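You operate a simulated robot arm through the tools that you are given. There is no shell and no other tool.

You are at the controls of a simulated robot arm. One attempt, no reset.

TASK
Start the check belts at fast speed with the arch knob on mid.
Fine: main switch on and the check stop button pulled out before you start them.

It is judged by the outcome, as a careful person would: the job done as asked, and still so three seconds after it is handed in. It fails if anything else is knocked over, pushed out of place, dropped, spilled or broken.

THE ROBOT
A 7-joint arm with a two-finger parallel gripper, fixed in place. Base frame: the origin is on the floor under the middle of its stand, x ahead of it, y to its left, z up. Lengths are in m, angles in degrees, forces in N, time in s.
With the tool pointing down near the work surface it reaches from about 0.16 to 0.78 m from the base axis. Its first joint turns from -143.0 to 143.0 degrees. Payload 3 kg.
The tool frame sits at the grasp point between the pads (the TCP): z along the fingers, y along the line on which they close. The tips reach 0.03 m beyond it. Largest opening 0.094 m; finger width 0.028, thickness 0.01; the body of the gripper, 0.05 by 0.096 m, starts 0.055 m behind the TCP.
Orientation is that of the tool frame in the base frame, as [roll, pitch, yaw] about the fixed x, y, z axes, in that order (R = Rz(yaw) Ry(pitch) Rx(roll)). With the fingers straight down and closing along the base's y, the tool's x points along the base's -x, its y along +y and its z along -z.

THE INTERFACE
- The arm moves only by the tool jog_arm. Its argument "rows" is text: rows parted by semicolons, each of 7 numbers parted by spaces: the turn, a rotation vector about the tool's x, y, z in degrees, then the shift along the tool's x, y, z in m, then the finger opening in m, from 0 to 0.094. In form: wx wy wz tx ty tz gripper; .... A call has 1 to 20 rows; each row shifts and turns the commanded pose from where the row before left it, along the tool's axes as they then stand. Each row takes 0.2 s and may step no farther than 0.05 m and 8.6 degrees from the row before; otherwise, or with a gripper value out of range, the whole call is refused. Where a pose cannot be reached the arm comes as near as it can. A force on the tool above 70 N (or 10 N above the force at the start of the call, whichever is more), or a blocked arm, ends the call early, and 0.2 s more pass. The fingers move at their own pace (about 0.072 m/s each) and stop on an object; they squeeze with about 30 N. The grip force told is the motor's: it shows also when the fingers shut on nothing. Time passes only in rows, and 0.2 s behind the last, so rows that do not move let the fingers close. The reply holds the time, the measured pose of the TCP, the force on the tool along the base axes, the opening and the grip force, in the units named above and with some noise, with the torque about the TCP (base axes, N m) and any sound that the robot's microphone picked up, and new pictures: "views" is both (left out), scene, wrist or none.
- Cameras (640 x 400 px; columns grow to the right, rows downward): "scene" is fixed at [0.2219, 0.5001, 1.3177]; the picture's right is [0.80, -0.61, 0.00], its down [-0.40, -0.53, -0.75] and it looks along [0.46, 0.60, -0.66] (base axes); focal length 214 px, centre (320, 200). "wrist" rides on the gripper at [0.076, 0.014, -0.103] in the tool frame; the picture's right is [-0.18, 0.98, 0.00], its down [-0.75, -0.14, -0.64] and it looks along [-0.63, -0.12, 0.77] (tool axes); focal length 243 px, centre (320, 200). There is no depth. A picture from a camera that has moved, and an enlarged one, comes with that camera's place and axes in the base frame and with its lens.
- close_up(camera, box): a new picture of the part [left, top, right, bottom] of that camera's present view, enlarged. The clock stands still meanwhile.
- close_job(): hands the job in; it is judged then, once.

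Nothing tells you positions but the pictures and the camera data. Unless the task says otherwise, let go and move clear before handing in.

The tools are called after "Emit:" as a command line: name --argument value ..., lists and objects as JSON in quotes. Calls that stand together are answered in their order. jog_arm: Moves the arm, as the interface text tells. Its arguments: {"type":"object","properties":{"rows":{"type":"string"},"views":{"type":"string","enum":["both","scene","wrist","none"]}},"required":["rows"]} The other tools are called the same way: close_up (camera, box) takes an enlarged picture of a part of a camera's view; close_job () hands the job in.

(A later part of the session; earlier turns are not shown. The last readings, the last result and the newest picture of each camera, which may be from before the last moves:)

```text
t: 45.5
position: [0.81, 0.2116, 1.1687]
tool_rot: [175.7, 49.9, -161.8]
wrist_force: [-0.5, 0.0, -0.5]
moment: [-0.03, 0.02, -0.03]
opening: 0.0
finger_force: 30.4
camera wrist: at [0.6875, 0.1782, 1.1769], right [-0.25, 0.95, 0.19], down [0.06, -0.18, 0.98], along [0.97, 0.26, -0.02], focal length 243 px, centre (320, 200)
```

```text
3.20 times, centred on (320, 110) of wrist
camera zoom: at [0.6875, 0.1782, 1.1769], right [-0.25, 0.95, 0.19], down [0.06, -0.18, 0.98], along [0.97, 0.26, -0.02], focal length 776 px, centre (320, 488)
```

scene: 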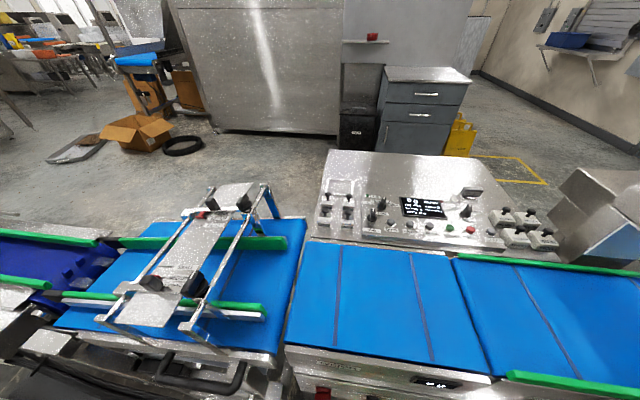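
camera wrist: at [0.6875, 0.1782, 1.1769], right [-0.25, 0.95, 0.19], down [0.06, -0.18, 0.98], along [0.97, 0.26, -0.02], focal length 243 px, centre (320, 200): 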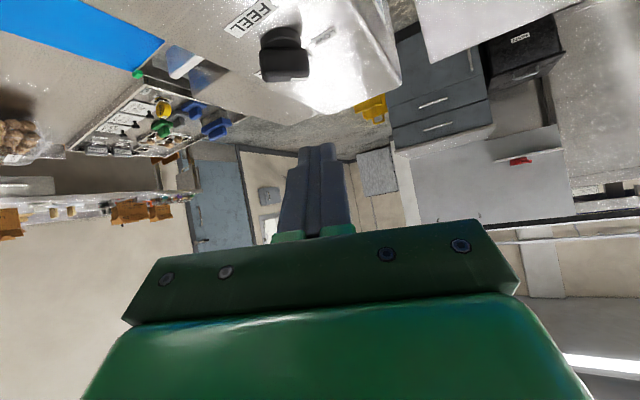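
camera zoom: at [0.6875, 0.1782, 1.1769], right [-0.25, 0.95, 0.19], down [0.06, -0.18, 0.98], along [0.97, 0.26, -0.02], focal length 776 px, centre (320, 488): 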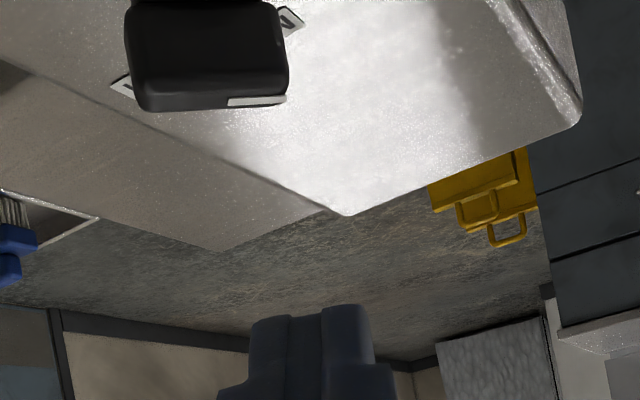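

The geometry is confirmed: bar near-edge centre ≈(0.868, 0.219), bar pointing roughly +y (LOW). I'll lower the peg tip to z≈1.07, still about 4 cm short of the knob.

Emit:
jog_arm --rows "0 0 0 0.0304 -0.001 0.0255 0.0;0 0 0 0.0304 -0.001 0.0255 0.0;0 0 0 0 0 0 0.0" --views "wrist"

Emit:
close_up --camera "wrist" --box '[240, 90, 400, 190]'

```text
t: 46.3
position: [0.8091, 0.2123, 1.0901]
tool_rot: [175.8, 49.9, -161.7]
wrist_force: [-0.1, 0.7, 0.2]
moment: [-0.02, -0.02, 0.01]
opening: 0.0002
finger_force: 29.4
camera wrist: at [0.6854, 0.1797, 1.0988], right [-0.25, 0.95, 0.19], down [0.06, -0.18, 0.98], along [0.97, 0.26, -0.02], focal length 243 px, centre (320, 200)
```

wrist: 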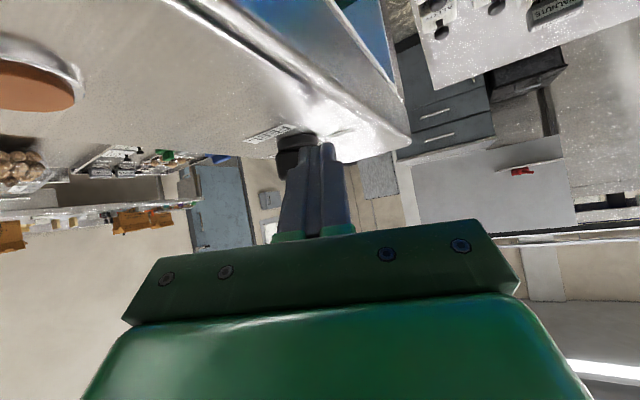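

```text
4.00 times, centred on (320, 140) of wrist
camera zoom: at [0.6854, 0.1797, 1.0988], right [-0.25, 0.95, 0.19], down [0.06, -0.18, 0.98], along [0.97, 0.26, -0.02], focal length 970 px, centre (320, 440)
```

zoom: 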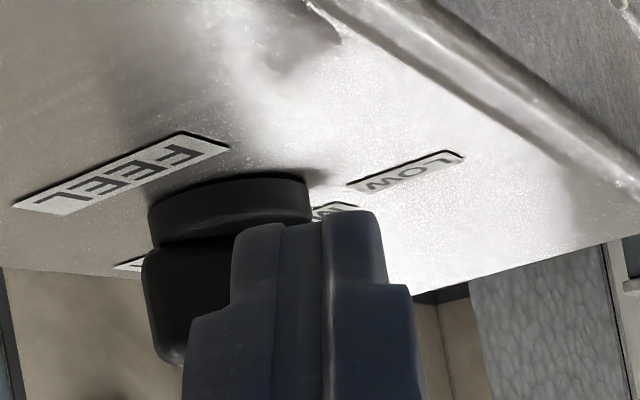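

The peg is in front of the pointer half. I'll shift it 5 mm outward for leverage, lower 3 mm and approach to near contact.

Emit:
jog_arm --rows "0 0 0 0.0026 0.0049 0.0019 0.0;0 0 0 -0.009 0.0006 0.0107 0.0;0 0 0 -0.009 0.0006 0.0107 0.0;0 0 0 0 0 0 0.0" --views "wrist"

Emit:
close_up --camera "wrist" --box '[240, 90, 400, 190]'

```text
t: 47.3
position: [0.8319, 0.2297, 1.0854]
tool_rot: [175.6, 49.8, -161.7]
wrist_force: [-0.9, -0.3, 0.5]
moment: [-0.03, -0.02, -0.03]
opening: 0.0
finger_force: 30.3
camera wrist: at [0.7093, 0.1956, 1.0953], right [-0.25, 0.95, 0.19], down [0.06, -0.18, 0.98], along [0.97, 0.26, -0.02], focal length 243 px, centre (320, 200)
```

wrist: 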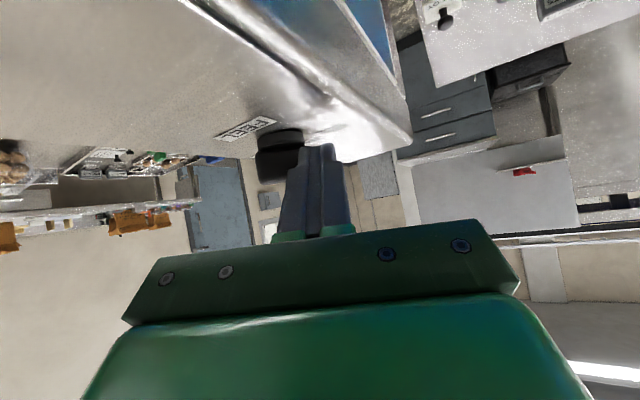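

```text
4.00 times, centred on (320, 140) of wrist
camera zoom: at [0.7093, 0.1956, 1.0953], right [-0.25, 0.95, 0.19], down [0.06, -0.18, 0.98], along [0.97, 0.26, -0.02], focal length 970 px, centre (320, 440)
```

zoom: 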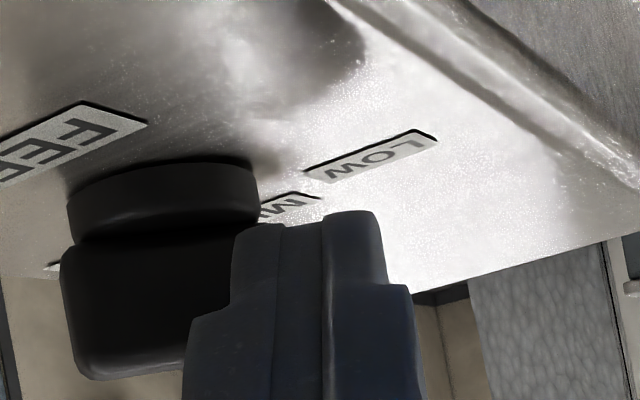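

The peg overlaps only the bar's end, so I'll shift 5.5 mm back toward the axis and then start pushing forward in 3 mm steps.

Emit:
jog_arm --rows "0 0 0 0 -0.0055 0 0.0;0 0 0 -0.0019 0.0001 0.0023 0.0;0 0 0 -0.0019 0.0001 0.0023 0.0" --views "wrist"

Emit:
close_up --camera "wrist" --box '[240, 90, 400, 190]'

```text
t: 48.1
position: [0.8389, 0.2269, 1.0862]
tool_rot: [175.7, 49.9, -161.8]
wrist_force: [-2.1, 15.5, 12.5]
moment: [0.21, -0.42, 0.51]
opening: 0.0
finger_force: 30.2
camera wrist: at [0.7168, 0.1928, 1.0949], right [-0.25, 0.95, 0.19], down [0.06, -0.18, 0.98], along [0.97, 0.26, -0.02], focal length 243 px, centre (320, 200)
```

wrist: 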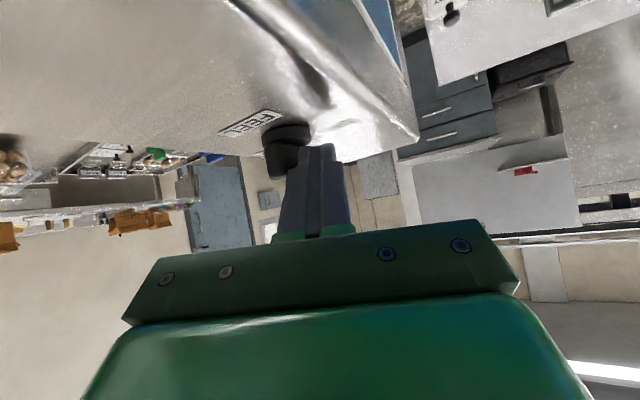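

```text
4.00 times, centred on (320, 140) of wrist
camera zoom: at [0.7168, 0.1928, 1.0949], right [-0.25, 0.95, 0.19], down [0.06, -0.18, 0.98], along [0.97, 0.26, -0.02], focal length 970 px, centre (320, 440)
```

zoom: 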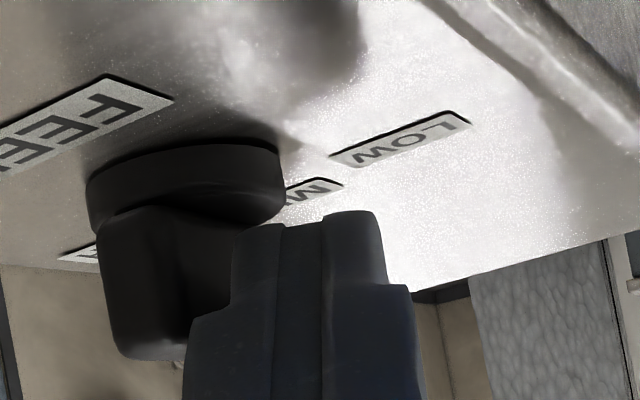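

The knob has started turning. I'll continue in small steps.

Emit:
jog_arm --rows "0 0 0 -0.0019 0.0001 0.0023 0.0;0 0 0 0 0 0 0.0" --views "wrist"

Emit:
close_up --camera "wrist" --box '[240, 90, 400, 190]'

```text
t: 48.7
position: [0.8418, 0.2272, 1.0845]
tool_rot: [175.7, 49.8, -161.9]
wrist_force: [-0.5, -0.9, 0.2]
moment: [0.0, 0.03, -0.01]
opening: 0.0
finger_force: 29.8
camera wrist: at [0.7195, 0.1934, 1.0939], right [-0.25, 0.95, 0.19], down [0.07, -0.18, 0.98], along [0.97, 0.26, -0.02], focal length 243 px, centre (320, 200)
```

wrist: 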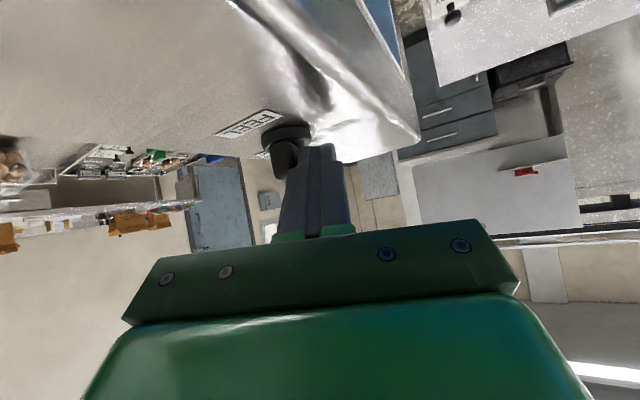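

```text
4.00 times, centred on (320, 140) of wrist
camera zoom: at [0.7195, 0.1934, 1.0939], right [-0.25, 0.95, 0.19], down [0.07, -0.18, 0.98], along [0.97, 0.26, -0.02], focal length 970 px, centre (320, 440)
```

zoom: 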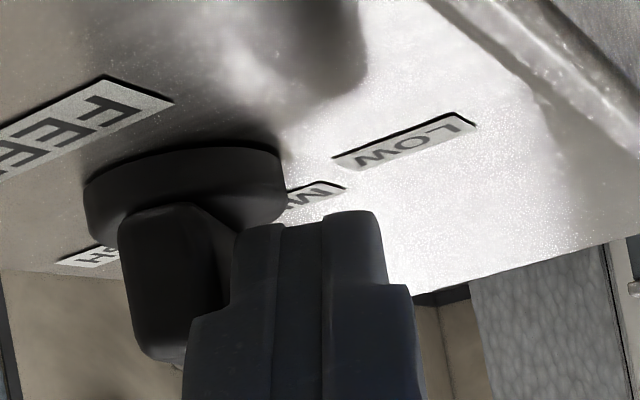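

The force dropped to zero and the knob snapped to a detent. I'll back off and rise for a clear view of the pointer.

Emit:
jog_arm --rows "0 0 0 0.0192 -0.0012 -0.023 0.0;0 0 0 -0.0306 0.002 -0.0257 0.0;0 0 0 -0.0306 0.002 -0.0257 0.0;0 0 0 0.0256 -0.0016 -0.0307 0.0;0 0 0 -0.0306 0.002 -0.0257 0.0;0 0 0 -0.0306 0.002 -0.0257 0.0;0 7 0 0 0 0 0.0;0 7 0 0 0 0 0.0" --views "wrist"

Emit:
close_up --camera "wrist" --box '[220, 60, 380, 160]'

```text
t: 50.5
position: [0.7765, 0.1994, 1.2452]
tool_rot: [176.6, 35.6, -160.3]
wrist_force: [0.0, -0.1, -0.1]
moment: [0.0, -0.01, 0.0]
opening: 0.0
finger_force: 29.4
camera wrist: at [0.6609, 0.1662, 1.2849], right [-0.22, 0.96, 0.15], down [0.29, -0.09, 0.95], along [0.93, 0.25, -0.26], focal length 243 px, centre (320, 200)
```

wrist: 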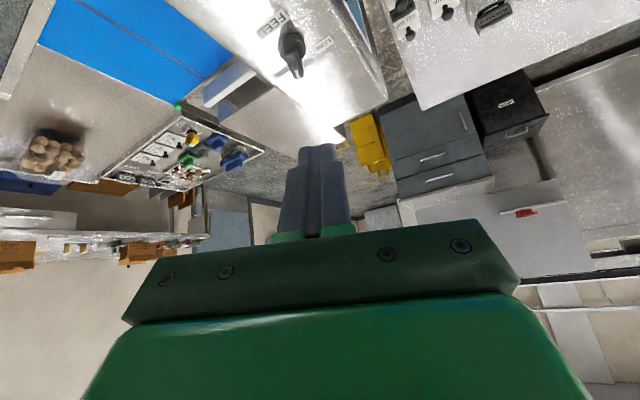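

```text
4.00 times, centred on (300, 110) of wrist
camera zoom: at [0.6609, 0.1662, 1.2849], right [-0.22, 0.96, 0.15], down [0.29, -0.09, 0.95], along [0.93, 0.25, -0.26], focal length 970 px, centre (400, 560)
```

zoom: 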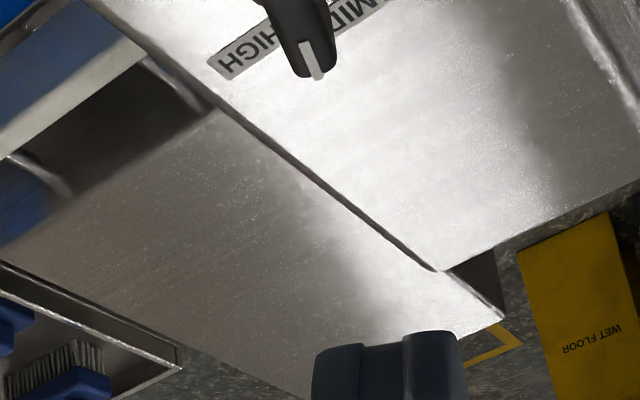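

Emit:
close_up --camera "wrist" --box '[245, 10, 345, 72]'

Emit:
close_up --camera "scene" --box '[639, 180, 640, 380]'

```text
6.40 times, centred on (295, 41) of wrist
camera zoom: at [0.6609, 0.1662, 1.2849], right [-0.22, 0.96, 0.15], down [0.29, -0.09, 0.95], along [0.93, 0.25, -0.26], focal length 1553 px, centre (480, 1218)
```

zoom: 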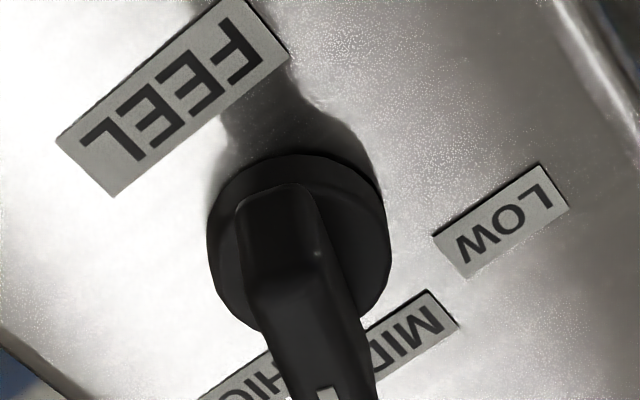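

```text
2.00 times, centred on (640, 280) of scene
camera zoom: at [0.2219, 0.5001, 1.3177], right [0.8, -0.61, 0.0], down [-0.4, -0.53, -0.75], along [0.46, 0.6, -0.66], focal length 429 px, centre (-319, 40)
```

zoom: 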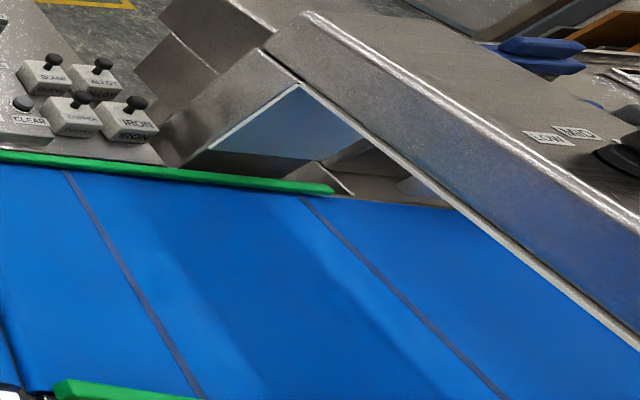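

The pointer is somewhere near MID, maybe a bit past it. I'll zoom right in on the mark to measure the angle.

Emit:
close_up --camera "wrist" --box '[265, 35, 335, 80]'

```text
8.89 times, centred on (300, 58) of wrist
camera zoom: at [0.6609, 0.1662, 1.2849], right [-0.22, 0.96, 0.15], down [0.29, -0.09, 0.95], along [0.93, 0.25, -0.26], focal length 2157 px, centre (498, 1467)
```

zoom: 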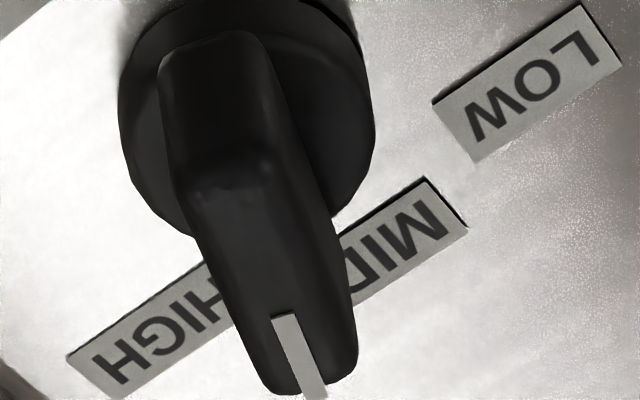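

The pointer rests at azimuth ≈25°, while the labels put MID at ≈44°, so it's about 19° past MID toward HIGH. I'll nudge it back by pushing the tail end from the left. I'll return to the 50° tilt and come down to the left of the tail.

Emit:
jog_arm --rows "0 -7 0 0 0 0 0.0;0 -7 0 0 0 0 0.0;0 0 0 0.0085 0.0019 0.0305 0.0;0 0 0 0.0085 0.0019 0.0305 0.0;0 0 0 0.0085 0.0019 0.0305 0.0;0 0 0 0.0305 -0.002 0.0256 0.0;0 0 0 0.0305 -0.002 0.0256 0.0;0 0 0 0 0 0 0.0" --views "wrist"

Emit:
close_up --camera "wrist" --box '[240, 90, 400, 190]'

```text
t: 52.3
position: [0.8223, 0.2276, 1.0875]
tool_rot: [175.7, 49.9, -161.7]
wrist_force: [0.3, 0.4, -0.4]
moment: [0.03, 0.0, -0.01]
opening: 0.0
finger_force: 30.4
camera wrist: at [0.7003, 0.1939, 1.0971], right [-0.25, 0.95, 0.19], down [0.06, -0.18, 0.98], along [0.97, 0.26, -0.02], focal length 243 px, centre (320, 200)
```

wrist: 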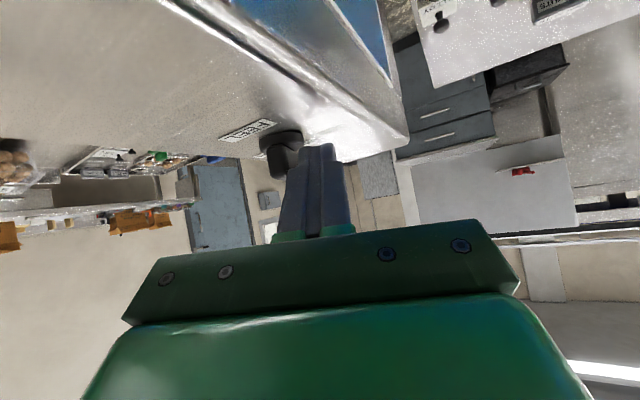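

```text
4.00 times, centred on (320, 140) of wrist
camera zoom: at [0.7003, 0.1939, 1.0971], right [-0.25, 0.95, 0.19], down [0.06, -0.18, 0.98], along [0.97, 0.26, -0.02], focal length 970 px, centre (320, 440)
```

zoom: 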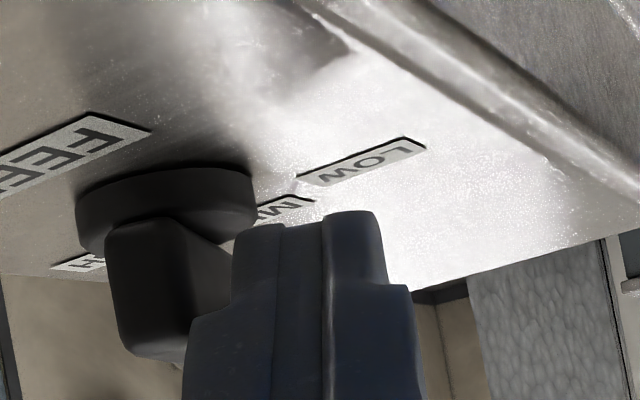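

The peg sits just left of the tail with about a 7 mm gap. I'll push right in small increments.

Emit:
jog_arm --rows "0 0 0 0 -0.005 0 0.0;0 0 0 0 -0.0025 0 0.0;0 0 0 0 -0.002 0 0.0" --views "wrist"

Emit:
close_up --camera "wrist" --box '[240, 90, 400, 190]'

```text
t: 53.1
position: [0.8275, 0.219, 1.0888]
tool_rot: [175.8, 49.8, -161.7]
wrist_force: [0.6, -0.1, 0.5]
moment: [-0.01, 0.0, 0.01]
opening: 0.0001
finger_force: 30.1
camera wrist: at [0.7048, 0.1852, 1.0967], right [-0.25, 0.95, 0.19], down [0.06, -0.18, 0.98], along [0.97, 0.26, -0.02], focal length 243 px, centre (320, 200)
```

wrist: 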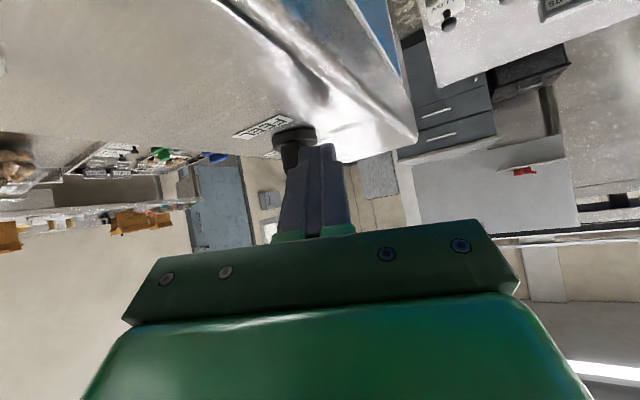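

```text
4.00 times, centred on (320, 140) of wrist
camera zoom: at [0.7048, 0.1852, 1.0967], right [-0.25, 0.95, 0.19], down [0.06, -0.18, 0.98], along [0.97, 0.26, -0.02], focal length 970 px, centre (320, 440)
```

zoom: 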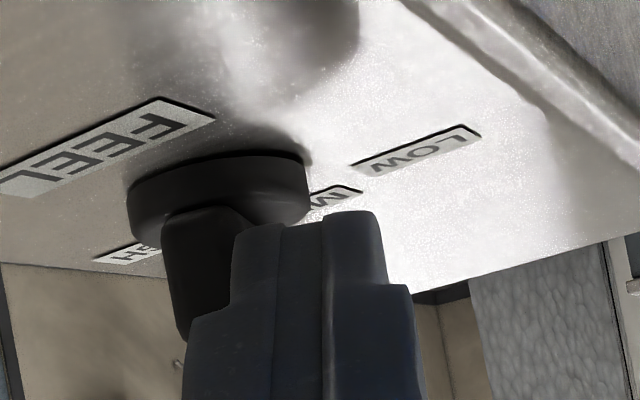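

There's no contact force yet, but the peg is right beside the tail. I'll continue in 2 mm steps.

Emit:
jog_arm --rows "0 0 0 0 -0.002 0 0.0;0 0 0 0 -0.0015 0 0.0" --views "wrist"

Emit:
close_up --camera "wrist" --box '[240, 90, 400, 190]'

```text
t: 53.7
position: [0.8274, 0.2173, 1.0865]
tool_rot: [175.8, 49.8, -161.7]
wrist_force: [-1.8, 0.7, 0.6]
moment: [-0.05, -0.02, 0.04]
opening: 0.0
finger_force: 30.3
camera wrist: at [0.7063, 0.1822, 1.0963], right [-0.25, 0.95, 0.19], down [0.06, -0.18, 0.98], along [0.97, 0.26, -0.02], focal length 243 px, centre (320, 200)
```

wrist: 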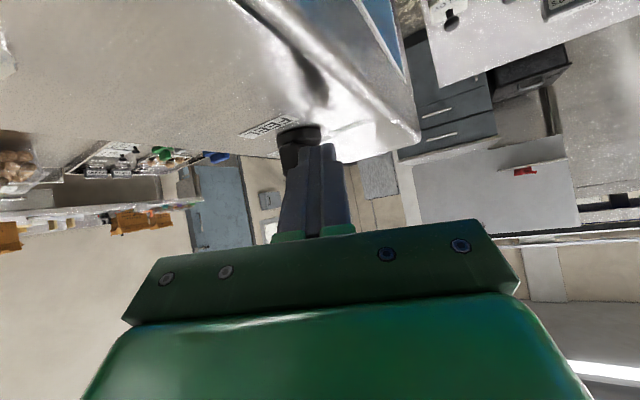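

```text
4.00 times, centred on (320, 140) of wrist
camera zoom: at [0.7063, 0.1822, 1.0963], right [-0.25, 0.95, 0.19], down [0.06, -0.18, 0.98], along [0.97, 0.26, -0.02], focal length 970 px, centre (320, 440)
```

zoom: 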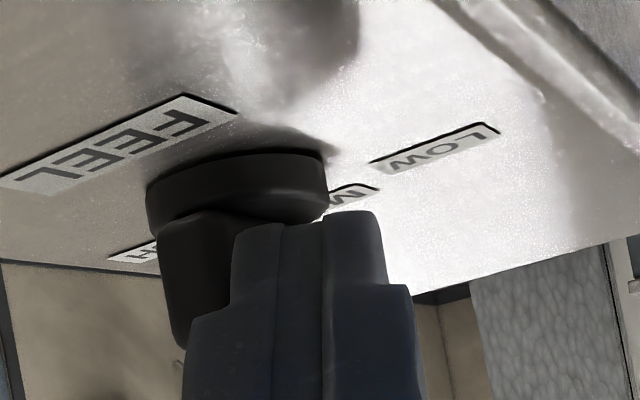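

The tail has shifted and the knob turned back about 10°. I'll push another 2 mm or so.

Emit:
jog_arm --rows "0 0 0 0 -0.0015 0 0.0;0 0 0 0 -0.001 0 0.0" --views "wrist"

Emit:
close_up --camera "wrist" --box '[240, 90, 400, 190]'

```text
t: 54.3
position: [0.83, 0.2135, 1.0877]
tool_rot: [175.7, 49.8, -161.6]
wrist_force: [-15.6, -1.2, 3.8]
moment: [-0.06, 0.1, 0.03]
opening: 0.0
finger_force: 30.5
camera wrist: at [0.7073, 0.1795, 1.0964], right [-0.25, 0.95, 0.19], down [0.06, -0.18, 0.98], along [0.97, 0.26, -0.02], focal length 243 px, centre (320, 200)
```

wrist: 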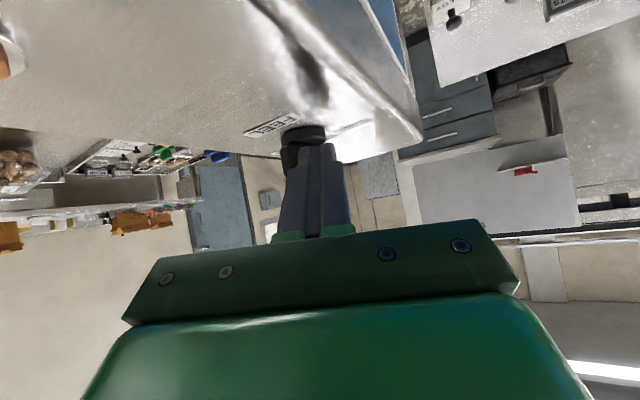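

```text
4.00 times, centred on (320, 140) of wrist
camera zoom: at [0.7073, 0.1795, 1.0964], right [-0.25, 0.95, 0.19], down [0.06, -0.18, 0.98], along [0.97, 0.26, -0.02], focal length 970 px, centre (320, 440)
```

zoom: 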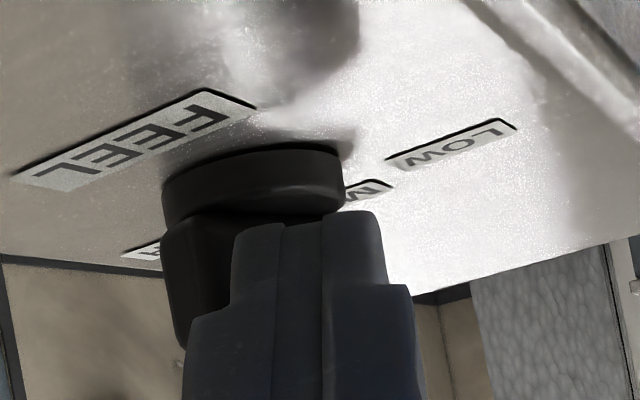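

It should be near MID now. I'll back off and look from above again.

Emit:
jog_arm --rows "0 0 0 0 0.004 0 0.0;0 0 0 0.0192 0.004 -0.023 0.0;0 0 0 -0.0306 0.002 -0.0257 0.0;0 0 0 -0.0306 0.002 -0.0257 0.0;0 0 0 0.0256 -0.0016 -0.0307 0.0;0 0 0 -0.0306 0.002 -0.0257 0.0;0 0 0 -0.0306 0.002 -0.0257 0.0;0 7 0 0 0 0 0.0;0 7 0 0 0 0 0.0" --views "wrist"

Emit:
close_up --camera "wrist" --box '[265, 35, 335, 80]'

```text
t: 56.3
position: [0.7617, 0.1939, 1.2495]
tool_rot: [176.5, 35.8, -160.4]
wrist_force: [0.1, 0.4, -0.6]
moment: [-0.01, -0.01, 0.0]
opening: 0.0002
finger_force: 30.0
camera wrist: at [0.6453, 0.1608, 1.2881], right [-0.22, 0.96, 0.15], down [0.29, -0.09, 0.95], along [0.93, 0.25, -0.26], focal length 243 px, centre (320, 200)
```

wrist: 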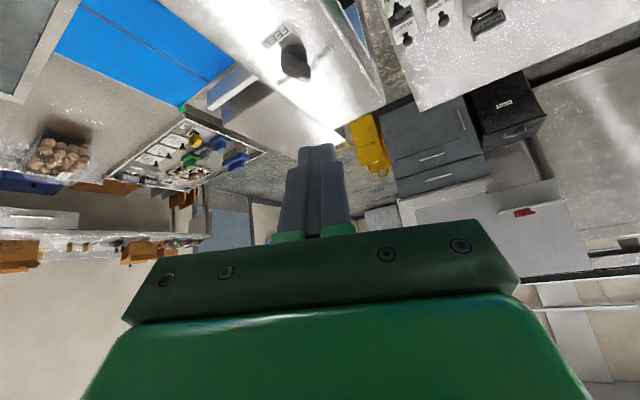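

```text
8.89 times, centred on (300, 58) of wrist
camera zoom: at [0.6453, 0.1608, 1.2881], right [-0.22, 0.96, 0.15], down [0.29, -0.09, 0.95], along [0.93, 0.25, -0.26], focal length 2157 px, centre (498, 1467)
```

zoom: 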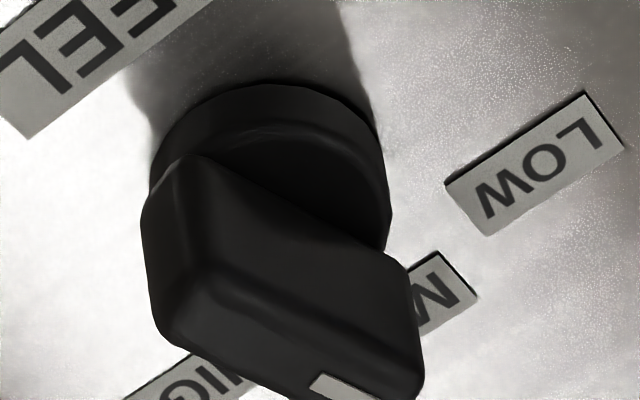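

Emit:
close_up --camera "wrist" --box '[265, 48, 335, 92]'

```text
9.09 times, centred on (300, 70) of wrist
camera zoom: at [0.6453, 0.1608, 1.2881], right [-0.22, 0.96, 0.15], down [0.29, -0.09, 0.95], along [0.93, 0.25, -0.26], focal length 2206 px, centre (502, 1382)
```

zoom: 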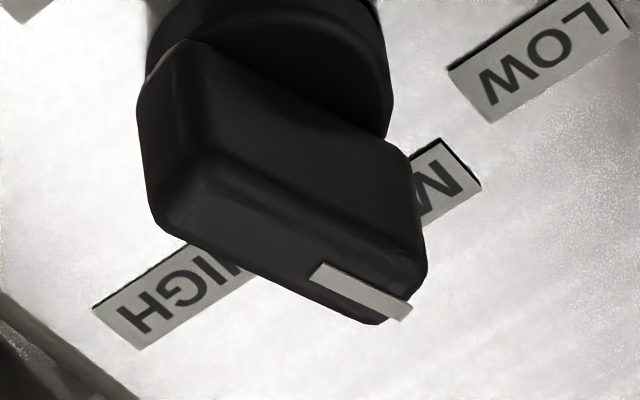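

It's now at azimuth ≈63°, so I overshot about 19° to the other side of MID (44°). A cleaner way is to point the hand exactly along the MID direction and close the two parallel fingers on the bar, which will align it. I'll reorient to azimuth 44.5° and stage above the knob with the fingers open.

Emit:
jog_arm --rows "-3.385 -3.35 -4.67 0 0 0 0.02;-3.385 -3.35 -4.67 0 0 0 0.04;-3.385 -3.35 -4.67 0 0 0 0.056;-3.385 -3.35 -4.67 0 0 0 0.056;0 0 0 0.0069 -0.0146 0.0344 0.056;0 0 0 0.0069 -0.0146 0.0344 0.056;0 0 0 0.0069 -0.0146 0.0344 0.056;0 0 0 0.0069 -0.0146 0.0344 0.056;0 0 0 0 0 0 0.056" --views "wrist"

Emit:
close_up --camera "wrist" --box '[230, 70, 410, 190]'

```text
t: 58.3
position: [0.8656, 0.2141, 1.1388]
tool_rot: [-179.7, 50.0, -135.3]
wrist_force: [0.8, 0.1, -0.3]
moment: [0.0, 0.0, 0.0]
opening: 0.056
finger_force: 0.1
camera wrist: at [0.7666, 0.1346, 1.1465], right [-0.6, 0.78, 0.14], down [0.09, -0.1, 0.99], along [0.79, 0.61, -0.01], focal length 243 px, centre (320, 200)
```

wrist: 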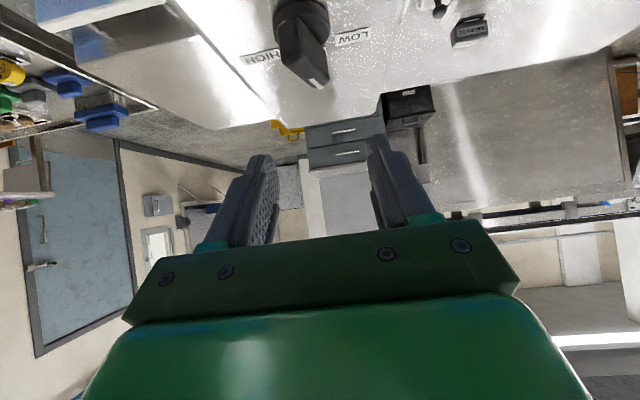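

```text
3.33 times, centred on (320, 130) of wrist
camera zoom: at [0.7666, 0.1346, 1.1465], right [-0.6, 0.78, 0.14], down [0.09, -0.1, 0.99], along [0.79, 0.61, -0.01], focal length 809 px, centre (320, 433)
```

zoom: 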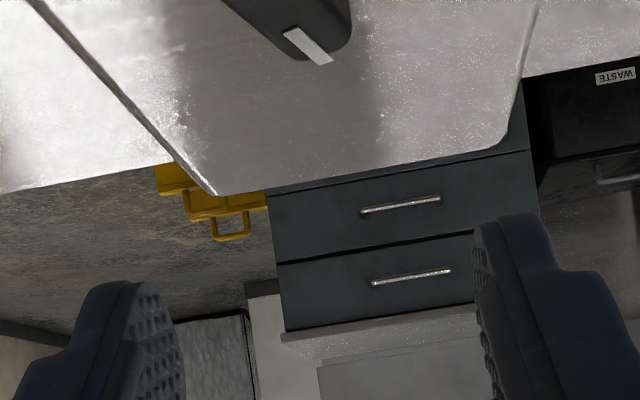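

Emit:
close_up --camera "wrist" --box '[230, 0, 380, 94]'

```text
4.26 times, centred on (305, 47) of wrist
camera zoom: at [0.7666, 0.1346, 1.1465], right [-0.6, 0.78, 0.14], down [0.09, -0.1, 0.99], along [0.79, 0.61, -0.01], focal length 1032 px, centre (384, 851)
```

zoom: 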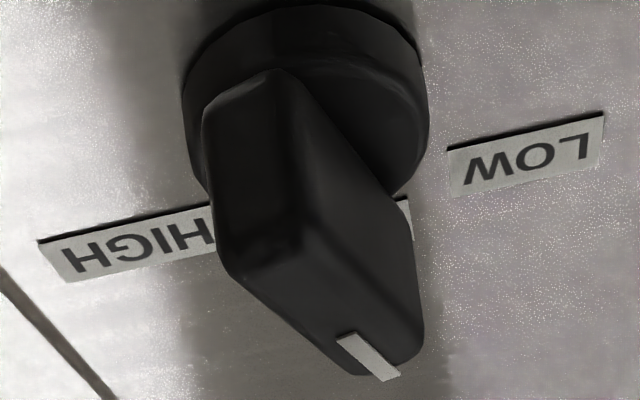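

The hand is laterally centred on the knob (w≈0.461) and aligned with MID. I'll descend to straddle the bar, then close slowly.

Emit:
jog_arm --rows "0 0 0 0.0193 0 0.0162 0.056;0 0 0 0.0193 0 0.0162 0.056;0 0 0 0 0 0 0.056" --views "wrist"

Emit:
close_up --camera "wrist" --box '[230, 90, 410, 210]'

```text
t: 59.1
position: [0.866, 0.2146, 1.0872]
tool_rot: [-179.8, 50.0, -135.5]
wrist_force: [0.8, -0.1, -0.6]
moment: [0.0, 0.02, 0.01]
opening: 0.056
finger_force: 0.0
camera wrist: at [0.7659, 0.1345, 1.096], right [-0.6, 0.79, 0.14], down [0.09, -0.1, 0.99], along [0.79, 0.61, -0.01], focal length 243 px, centre (320, 200)
```

wrist: 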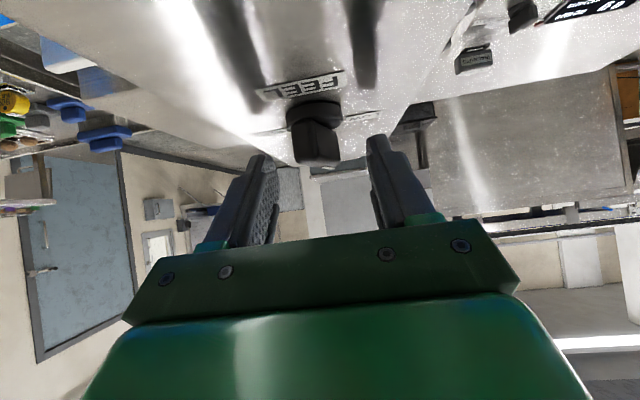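

```text
3.33 times, centred on (320, 150) of wrist
camera zoom: at [0.7659, 0.1345, 1.096], right [-0.6, 0.79, 0.14], down [0.09, -0.1, 0.99], along [0.79, 0.61, -0.01], focal length 809 px, centre (320, 367)
```

zoom: 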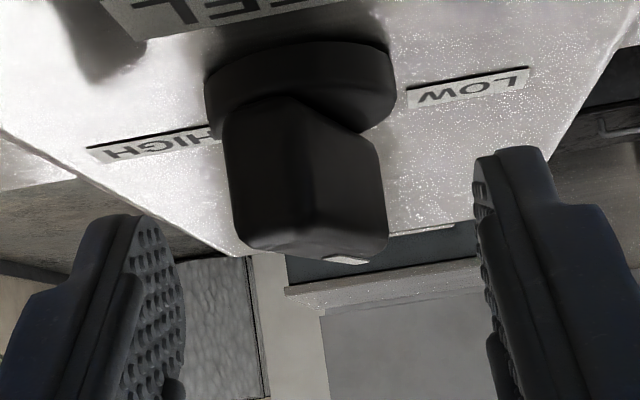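

The knob is about 4 mm left of centre between the fingers in the image. I'll correct that and close the fingers on the bar.

Emit:
jog_arm --rows "0 0 0 0 -0.004 0 0.056;0 0 0 0 0 0 0.045;0 0 0 0 0 0 0.035;0 0 0 0 0 0 0.025;0 0 0 0 0 0 0.018" --views "wrist"

Emit:
close_up --camera "wrist" --box '[230, 90, 410, 210]'

```text
t: 60.3
position: [0.8674, 0.2119, 1.0876]
tool_rot: [-179.8, 50.0, -135.4]
wrist_force: [-5.0, 7.9, 0.9]
moment: [0.09, 0.25, 0.08]
opening: 0.023
finger_force: 4.2
camera wrist: at [0.7685, 0.1323, 1.0964], right [-0.6, 0.78, 0.14], down [0.09, -0.1, 0.99], along [0.79, 0.61, -0.01], focal length 243 px, centre (320, 200)
```

wrist: 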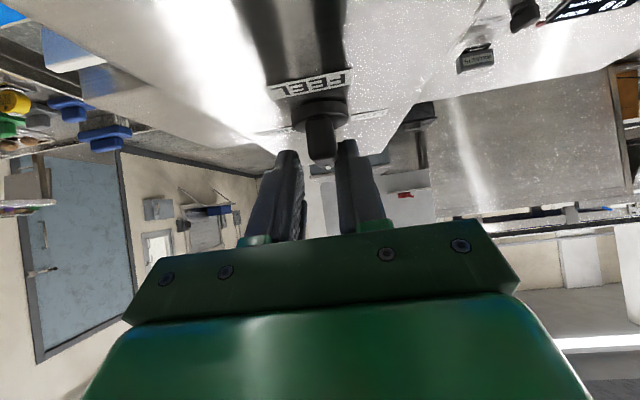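

```text
3.33 times, centred on (320, 150) of wrist
camera zoom: at [0.7685, 0.1323, 1.0964], right [-0.6, 0.78, 0.14], down [0.09, -0.1, 0.99], along [0.79, 0.61, -0.01], focal length 809 px, centre (320, 367)
```

zoom: 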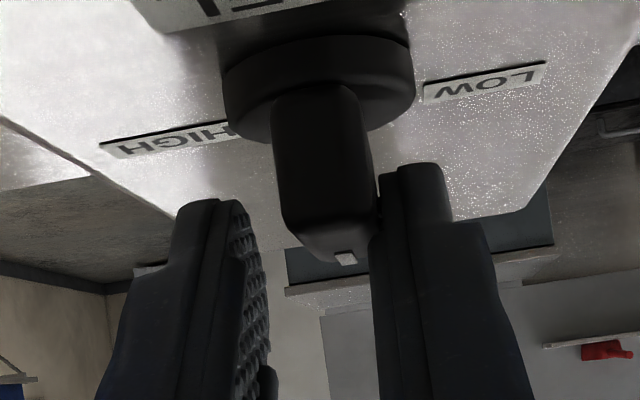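

The knob is being aligned. I'll close fully with gentle steps.

Emit:
jog_arm --rows "0 0 0 0 -0.0015 0 0.014;0 0 0 0 0 0 0.01;0 0 0 0 0 0 0.0;0 0 0 0 0 0 0.0" --views "wrist"

Emit:
close_up --camera "wrist" --box '[230, 90, 410, 210]'

```text
t: 61.3
position: [0.8677, 0.2133, 1.0881]
tool_rot: [-179.8, 49.9, -135.3]
wrist_force: [-50.0, 34.7, 11.4]
moment: [0.1, 1.54, 0.39]
opening: 0.0201
finger_force: 30.3
camera wrist: at [0.7683, 0.1335, 1.0963], right [-0.61, 0.78, 0.14], down [0.09, -0.1, 0.99], along [0.79, 0.61, -0.01], focal length 243 px, centre (320, 200)
```

wrist: 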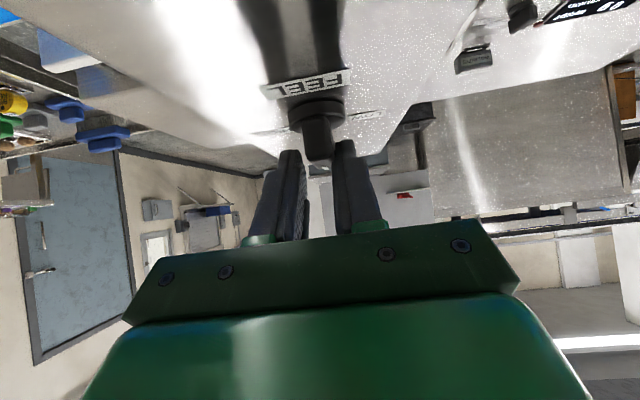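

```text
3.33 times, centred on (320, 150) of wrist
camera zoom: at [0.7683, 0.1335, 1.0963], right [-0.61, 0.78, 0.14], down [0.09, -0.1, 0.99], along [0.79, 0.61, -0.01], focal length 809 px, centre (320, 367)
```

zoom: 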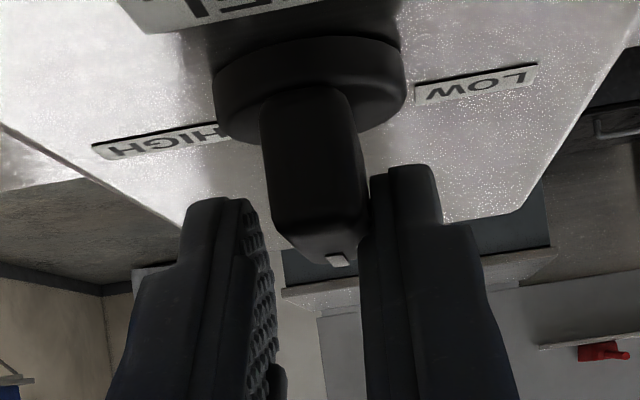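

One finger is carrying about 60 N sideways because the hand is off-centre toward +w. I'll shift back 3 mm and let the fingers close evenly.

Emit:
jog_arm --rows "0 0 0 0 0.003 0 0.0;0 0 0 0 0.001 0 0.0;0 0 0 0 0 0 0.0" --views "wrist"

Emit:
close_up --camera "wrist" --box '[230, 90, 410, 210]'

```text
t: 62.1
position: [0.865, 0.2142, 1.088]
tool_rot: [-179.8, 50.0, -135.3]
wrist_force: [-42.8, 41.8, 3.7]
moment: [1.39, 0.1, 0.36]
opening: 0.0149
finger_force: 30.0
camera wrist: at [0.7663, 0.1356, 1.0962], right [-0.61, 0.78, 0.14], down [0.09, -0.1, 0.99], along [0.79, 0.61, -0.01], focal length 243 px, centre (320, 200)
```

wrist: 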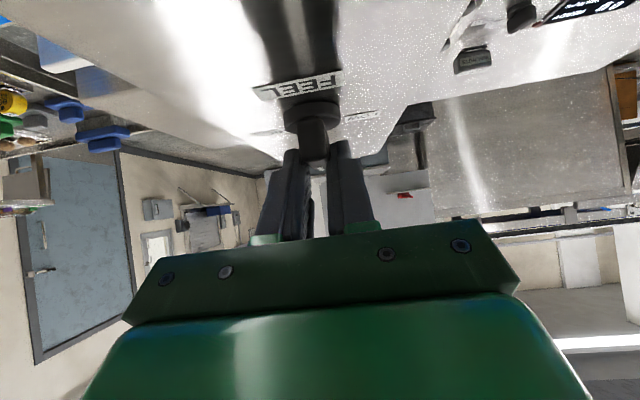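

```text
3.33 times, centred on (320, 150) of wrist
camera zoom: at [0.7663, 0.1356, 1.0962], right [-0.61, 0.78, 0.14], down [0.09, -0.1, 0.99], along [0.79, 0.61, -0.01], focal length 809 px, centre (320, 367)
```

zoom: 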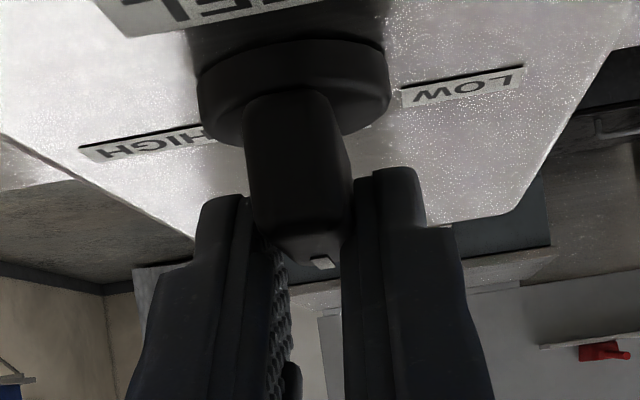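

The opening is down to 14.9 mm and the hand is still pushed toward -w. I'll relax another few mm that way.

Emit:
jog_arm --rows "0 0 0 0 0.002 0 0.0;0 0 0 0 0.001 0 0.0;0 0 0 0 0 0 0.0" --views "wrist"

Emit:
close_up --camera "wrist" --box '[230, 90, 410, 210]'

```text
t: 62.9
position: [0.8649, 0.2161, 1.089]
tool_rot: [-179.8, 50.0, -135.5]
wrist_force: [0.0, 48.8, 0.4]
moment: [0.94, 0.06, 0.24]
opening: 0.014
finger_force: 44.6
camera wrist: at [0.7655, 0.1362, 1.0961], right [-0.6, 0.79, 0.14], down [0.09, -0.1, 0.99], along [0.79, 0.61, -0.01], focal length 243 px, centre (320, 200)
```

wrist: 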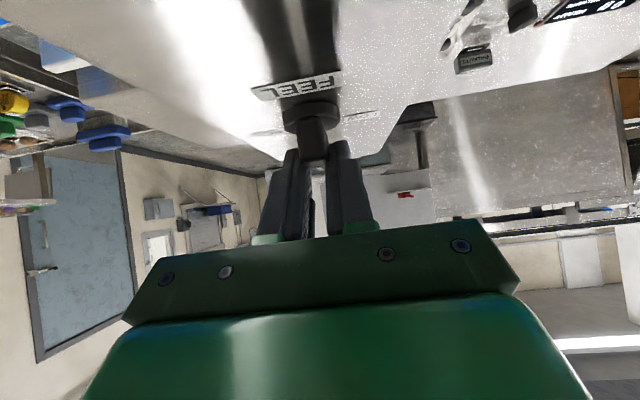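

```text
3.33 times, centred on (320, 150) of wrist
camera zoom: at [0.7655, 0.1362, 1.0961], right [-0.6, 0.79, 0.14], down [0.09, -0.1, 0.99], along [0.79, 0.61, -0.01], focal length 809 px, centre (320, 367)
```

zoom: 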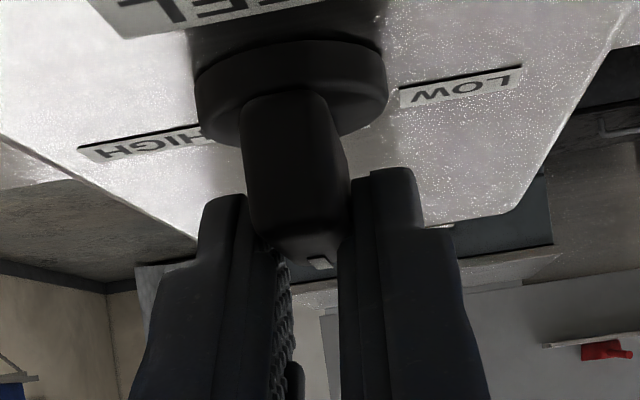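

The bar is now clamped between the pads (14 mm) and aligned with the hand. I'll relieve the preload, open and lift straight up to inspect.

Emit:
jog_arm --rows "0 0 0 -0.0006 0.0012 0.0008 0.0;0 0 0 0 0 0 0.03;0 0 0 0 0 0 0.05;0 0 0 0 0 0 0.056;0 0 0 -0.023 0 -0.0193 0.056;0 0 0 -0.0192 0 -0.0161 0.056;0 0 0 0 0 0 0.056" --views "wrist"

Emit:
close_up --camera "wrist" --box '[230, 0, 380, 94]'

```text
t: 64.5
position: [0.8654, 0.2161, 1.1438]
tool_rot: [-179.8, 50.0, -135.4]
wrist_force: [0.3, 0.1, 0.0]
moment: [0.01, 0.02, -0.02]
opening: 0.0559
finger_force: 0.1
camera wrist: at [0.7652, 0.1366, 1.1515], right [-0.6, 0.79, 0.14], down [0.09, -0.1, 0.99], along [0.79, 0.61, -0.01], focal length 243 px, centre (320, 200)
```

wrist: 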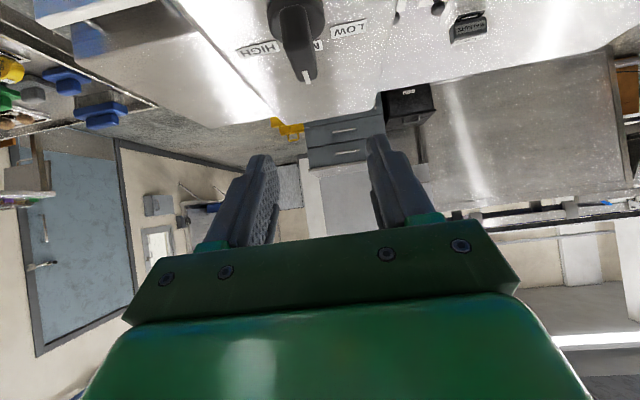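

```text
4.26 times, centred on (305, 47) of wrist
camera zoom: at [0.7652, 0.1366, 1.1515], right [-0.6, 0.79, 0.14], down [0.09, -0.1, 0.99], along [0.79, 0.61, -0.01], focal length 1032 px, centre (384, 851)
```

zoom: 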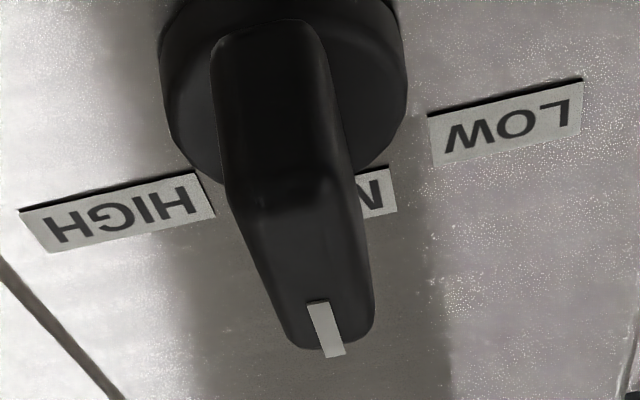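

The mark now points exactly along MID (measured azimuth 45.5° against the MID label at 44°). The arch knob is done. Next is the green START button at about (0.753, 0.596, 0.866), on the nearly horizontal control panel. I'll close the fingers and fly there, keeping high.

Emit:
jog_arm --rows "0 0 0 0.0027 0.0441 0.006 0.03;0 0 0 0.0027 0.0441 0.006 0.0;0 0 0 0.0027 0.0441 0.006 0.0;0 0 0 0.0027 0.0441 0.006 0.0;0 0 0 0.0049 0.0284 0.0253 0.0;0 0 0 0.0049 0.0284 0.0253 0.0;0 0 0 0.0049 0.0284 0.0253 0.0;0 0 0 0.0049 0.0284 0.0253 0.0;0 0 0 0.0049 0.0284 0.0253 0.0;0 0 0 0.0049 0.0284 0.0253 0.0" --views "both"

Emit:
close_up --camera "wrist" --box '[220, 60, 420, 190]'

```text
t: 66.7
position: [0.6993, 0.5395, 0.9989]
tool_rot: [-179.8, 50.0, -135.5]
wrist_force: [0.0, 0.2, 0.3]
moment: [0.0, 0.02, -0.03]
opening: 0.0002
finger_force: 30.6
camera wrist: at [0.6003, 0.4606, 1.0066], right [-0.6, 0.79, 0.14], down [0.09, -0.1, 0.99], along [0.79, 0.61, -0.01], focal length 243 px, centre (320, 200)
```

scene: 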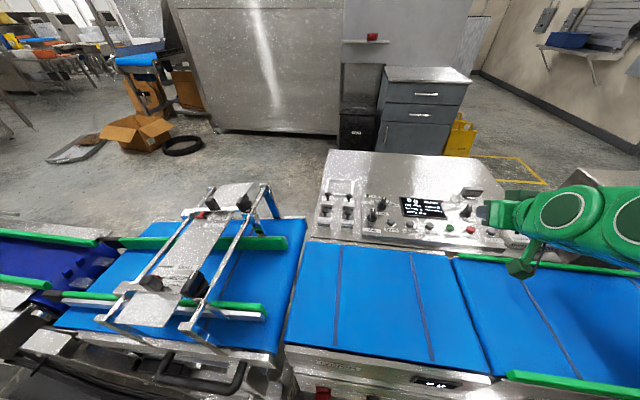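
wrist: 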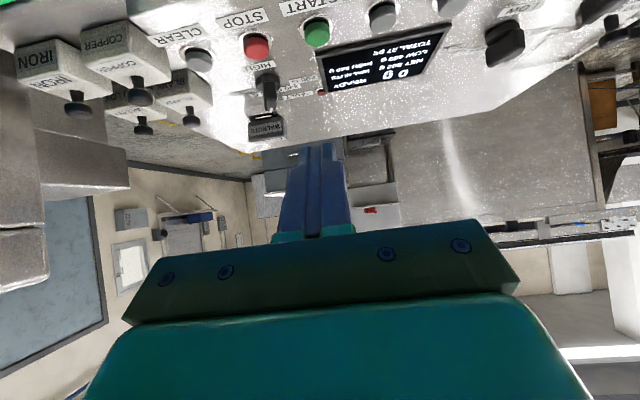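

```text
3.08 times, centred on (320, 125) of wrist
camera zoom: at [0.6003, 0.4606, 1.0066], right [-0.6, 0.79, 0.14], down [0.09, -0.1, 0.99], along [0.79, 0.61, -0.01], focal length 746 px, centre (320, 431)
```

zoom: 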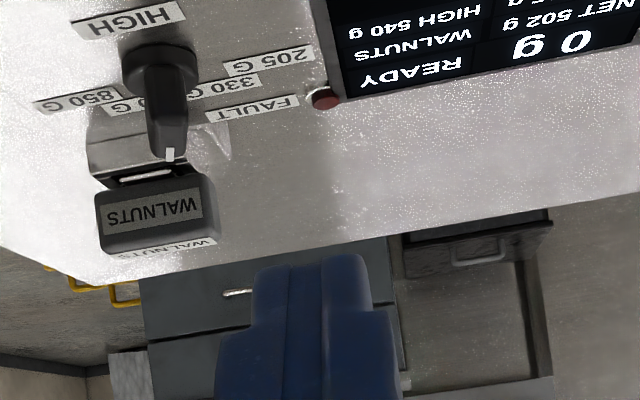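

START is in view ahead of the peg. I'll zoom in for a precise fix on its position.

Emit:
close_up --camera "wrist" --box '[270, 0, 370, 62]'

Emit:
close_up --camera "scene" --box '[420, 195, 500, 245]'

```text
6.40 times, centred on (320, 31) of wrist
camera zoom: at [0.6003, 0.4606, 1.0066], right [-0.6, 0.79, 0.14], down [0.09, -0.1, 0.99], along [0.79, 0.61, -0.01], focal length 1553 px, centre (320, 1282)
```

zoom: 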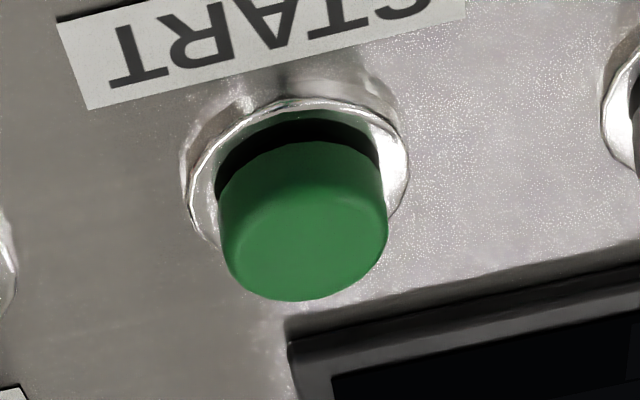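

```text
8.00 times, centred on (460, 220) of scene
camera zoom: at [0.2219, 0.5001, 1.3177], right [0.8, -0.61, 0.0], down [-0.4, -0.53, -0.75], along [0.46, 0.6, -0.66], focal length 1716 px, centre (-800, 40)
```

zoom: 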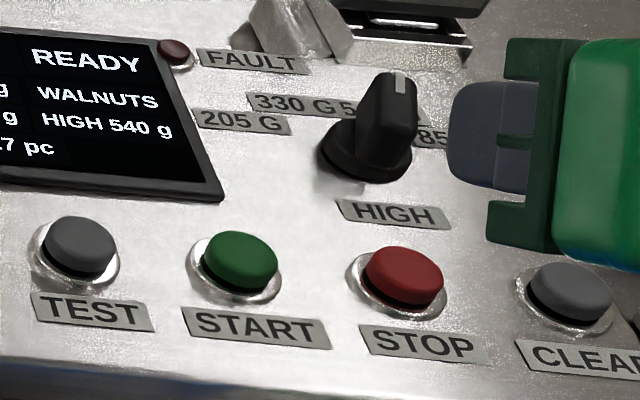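

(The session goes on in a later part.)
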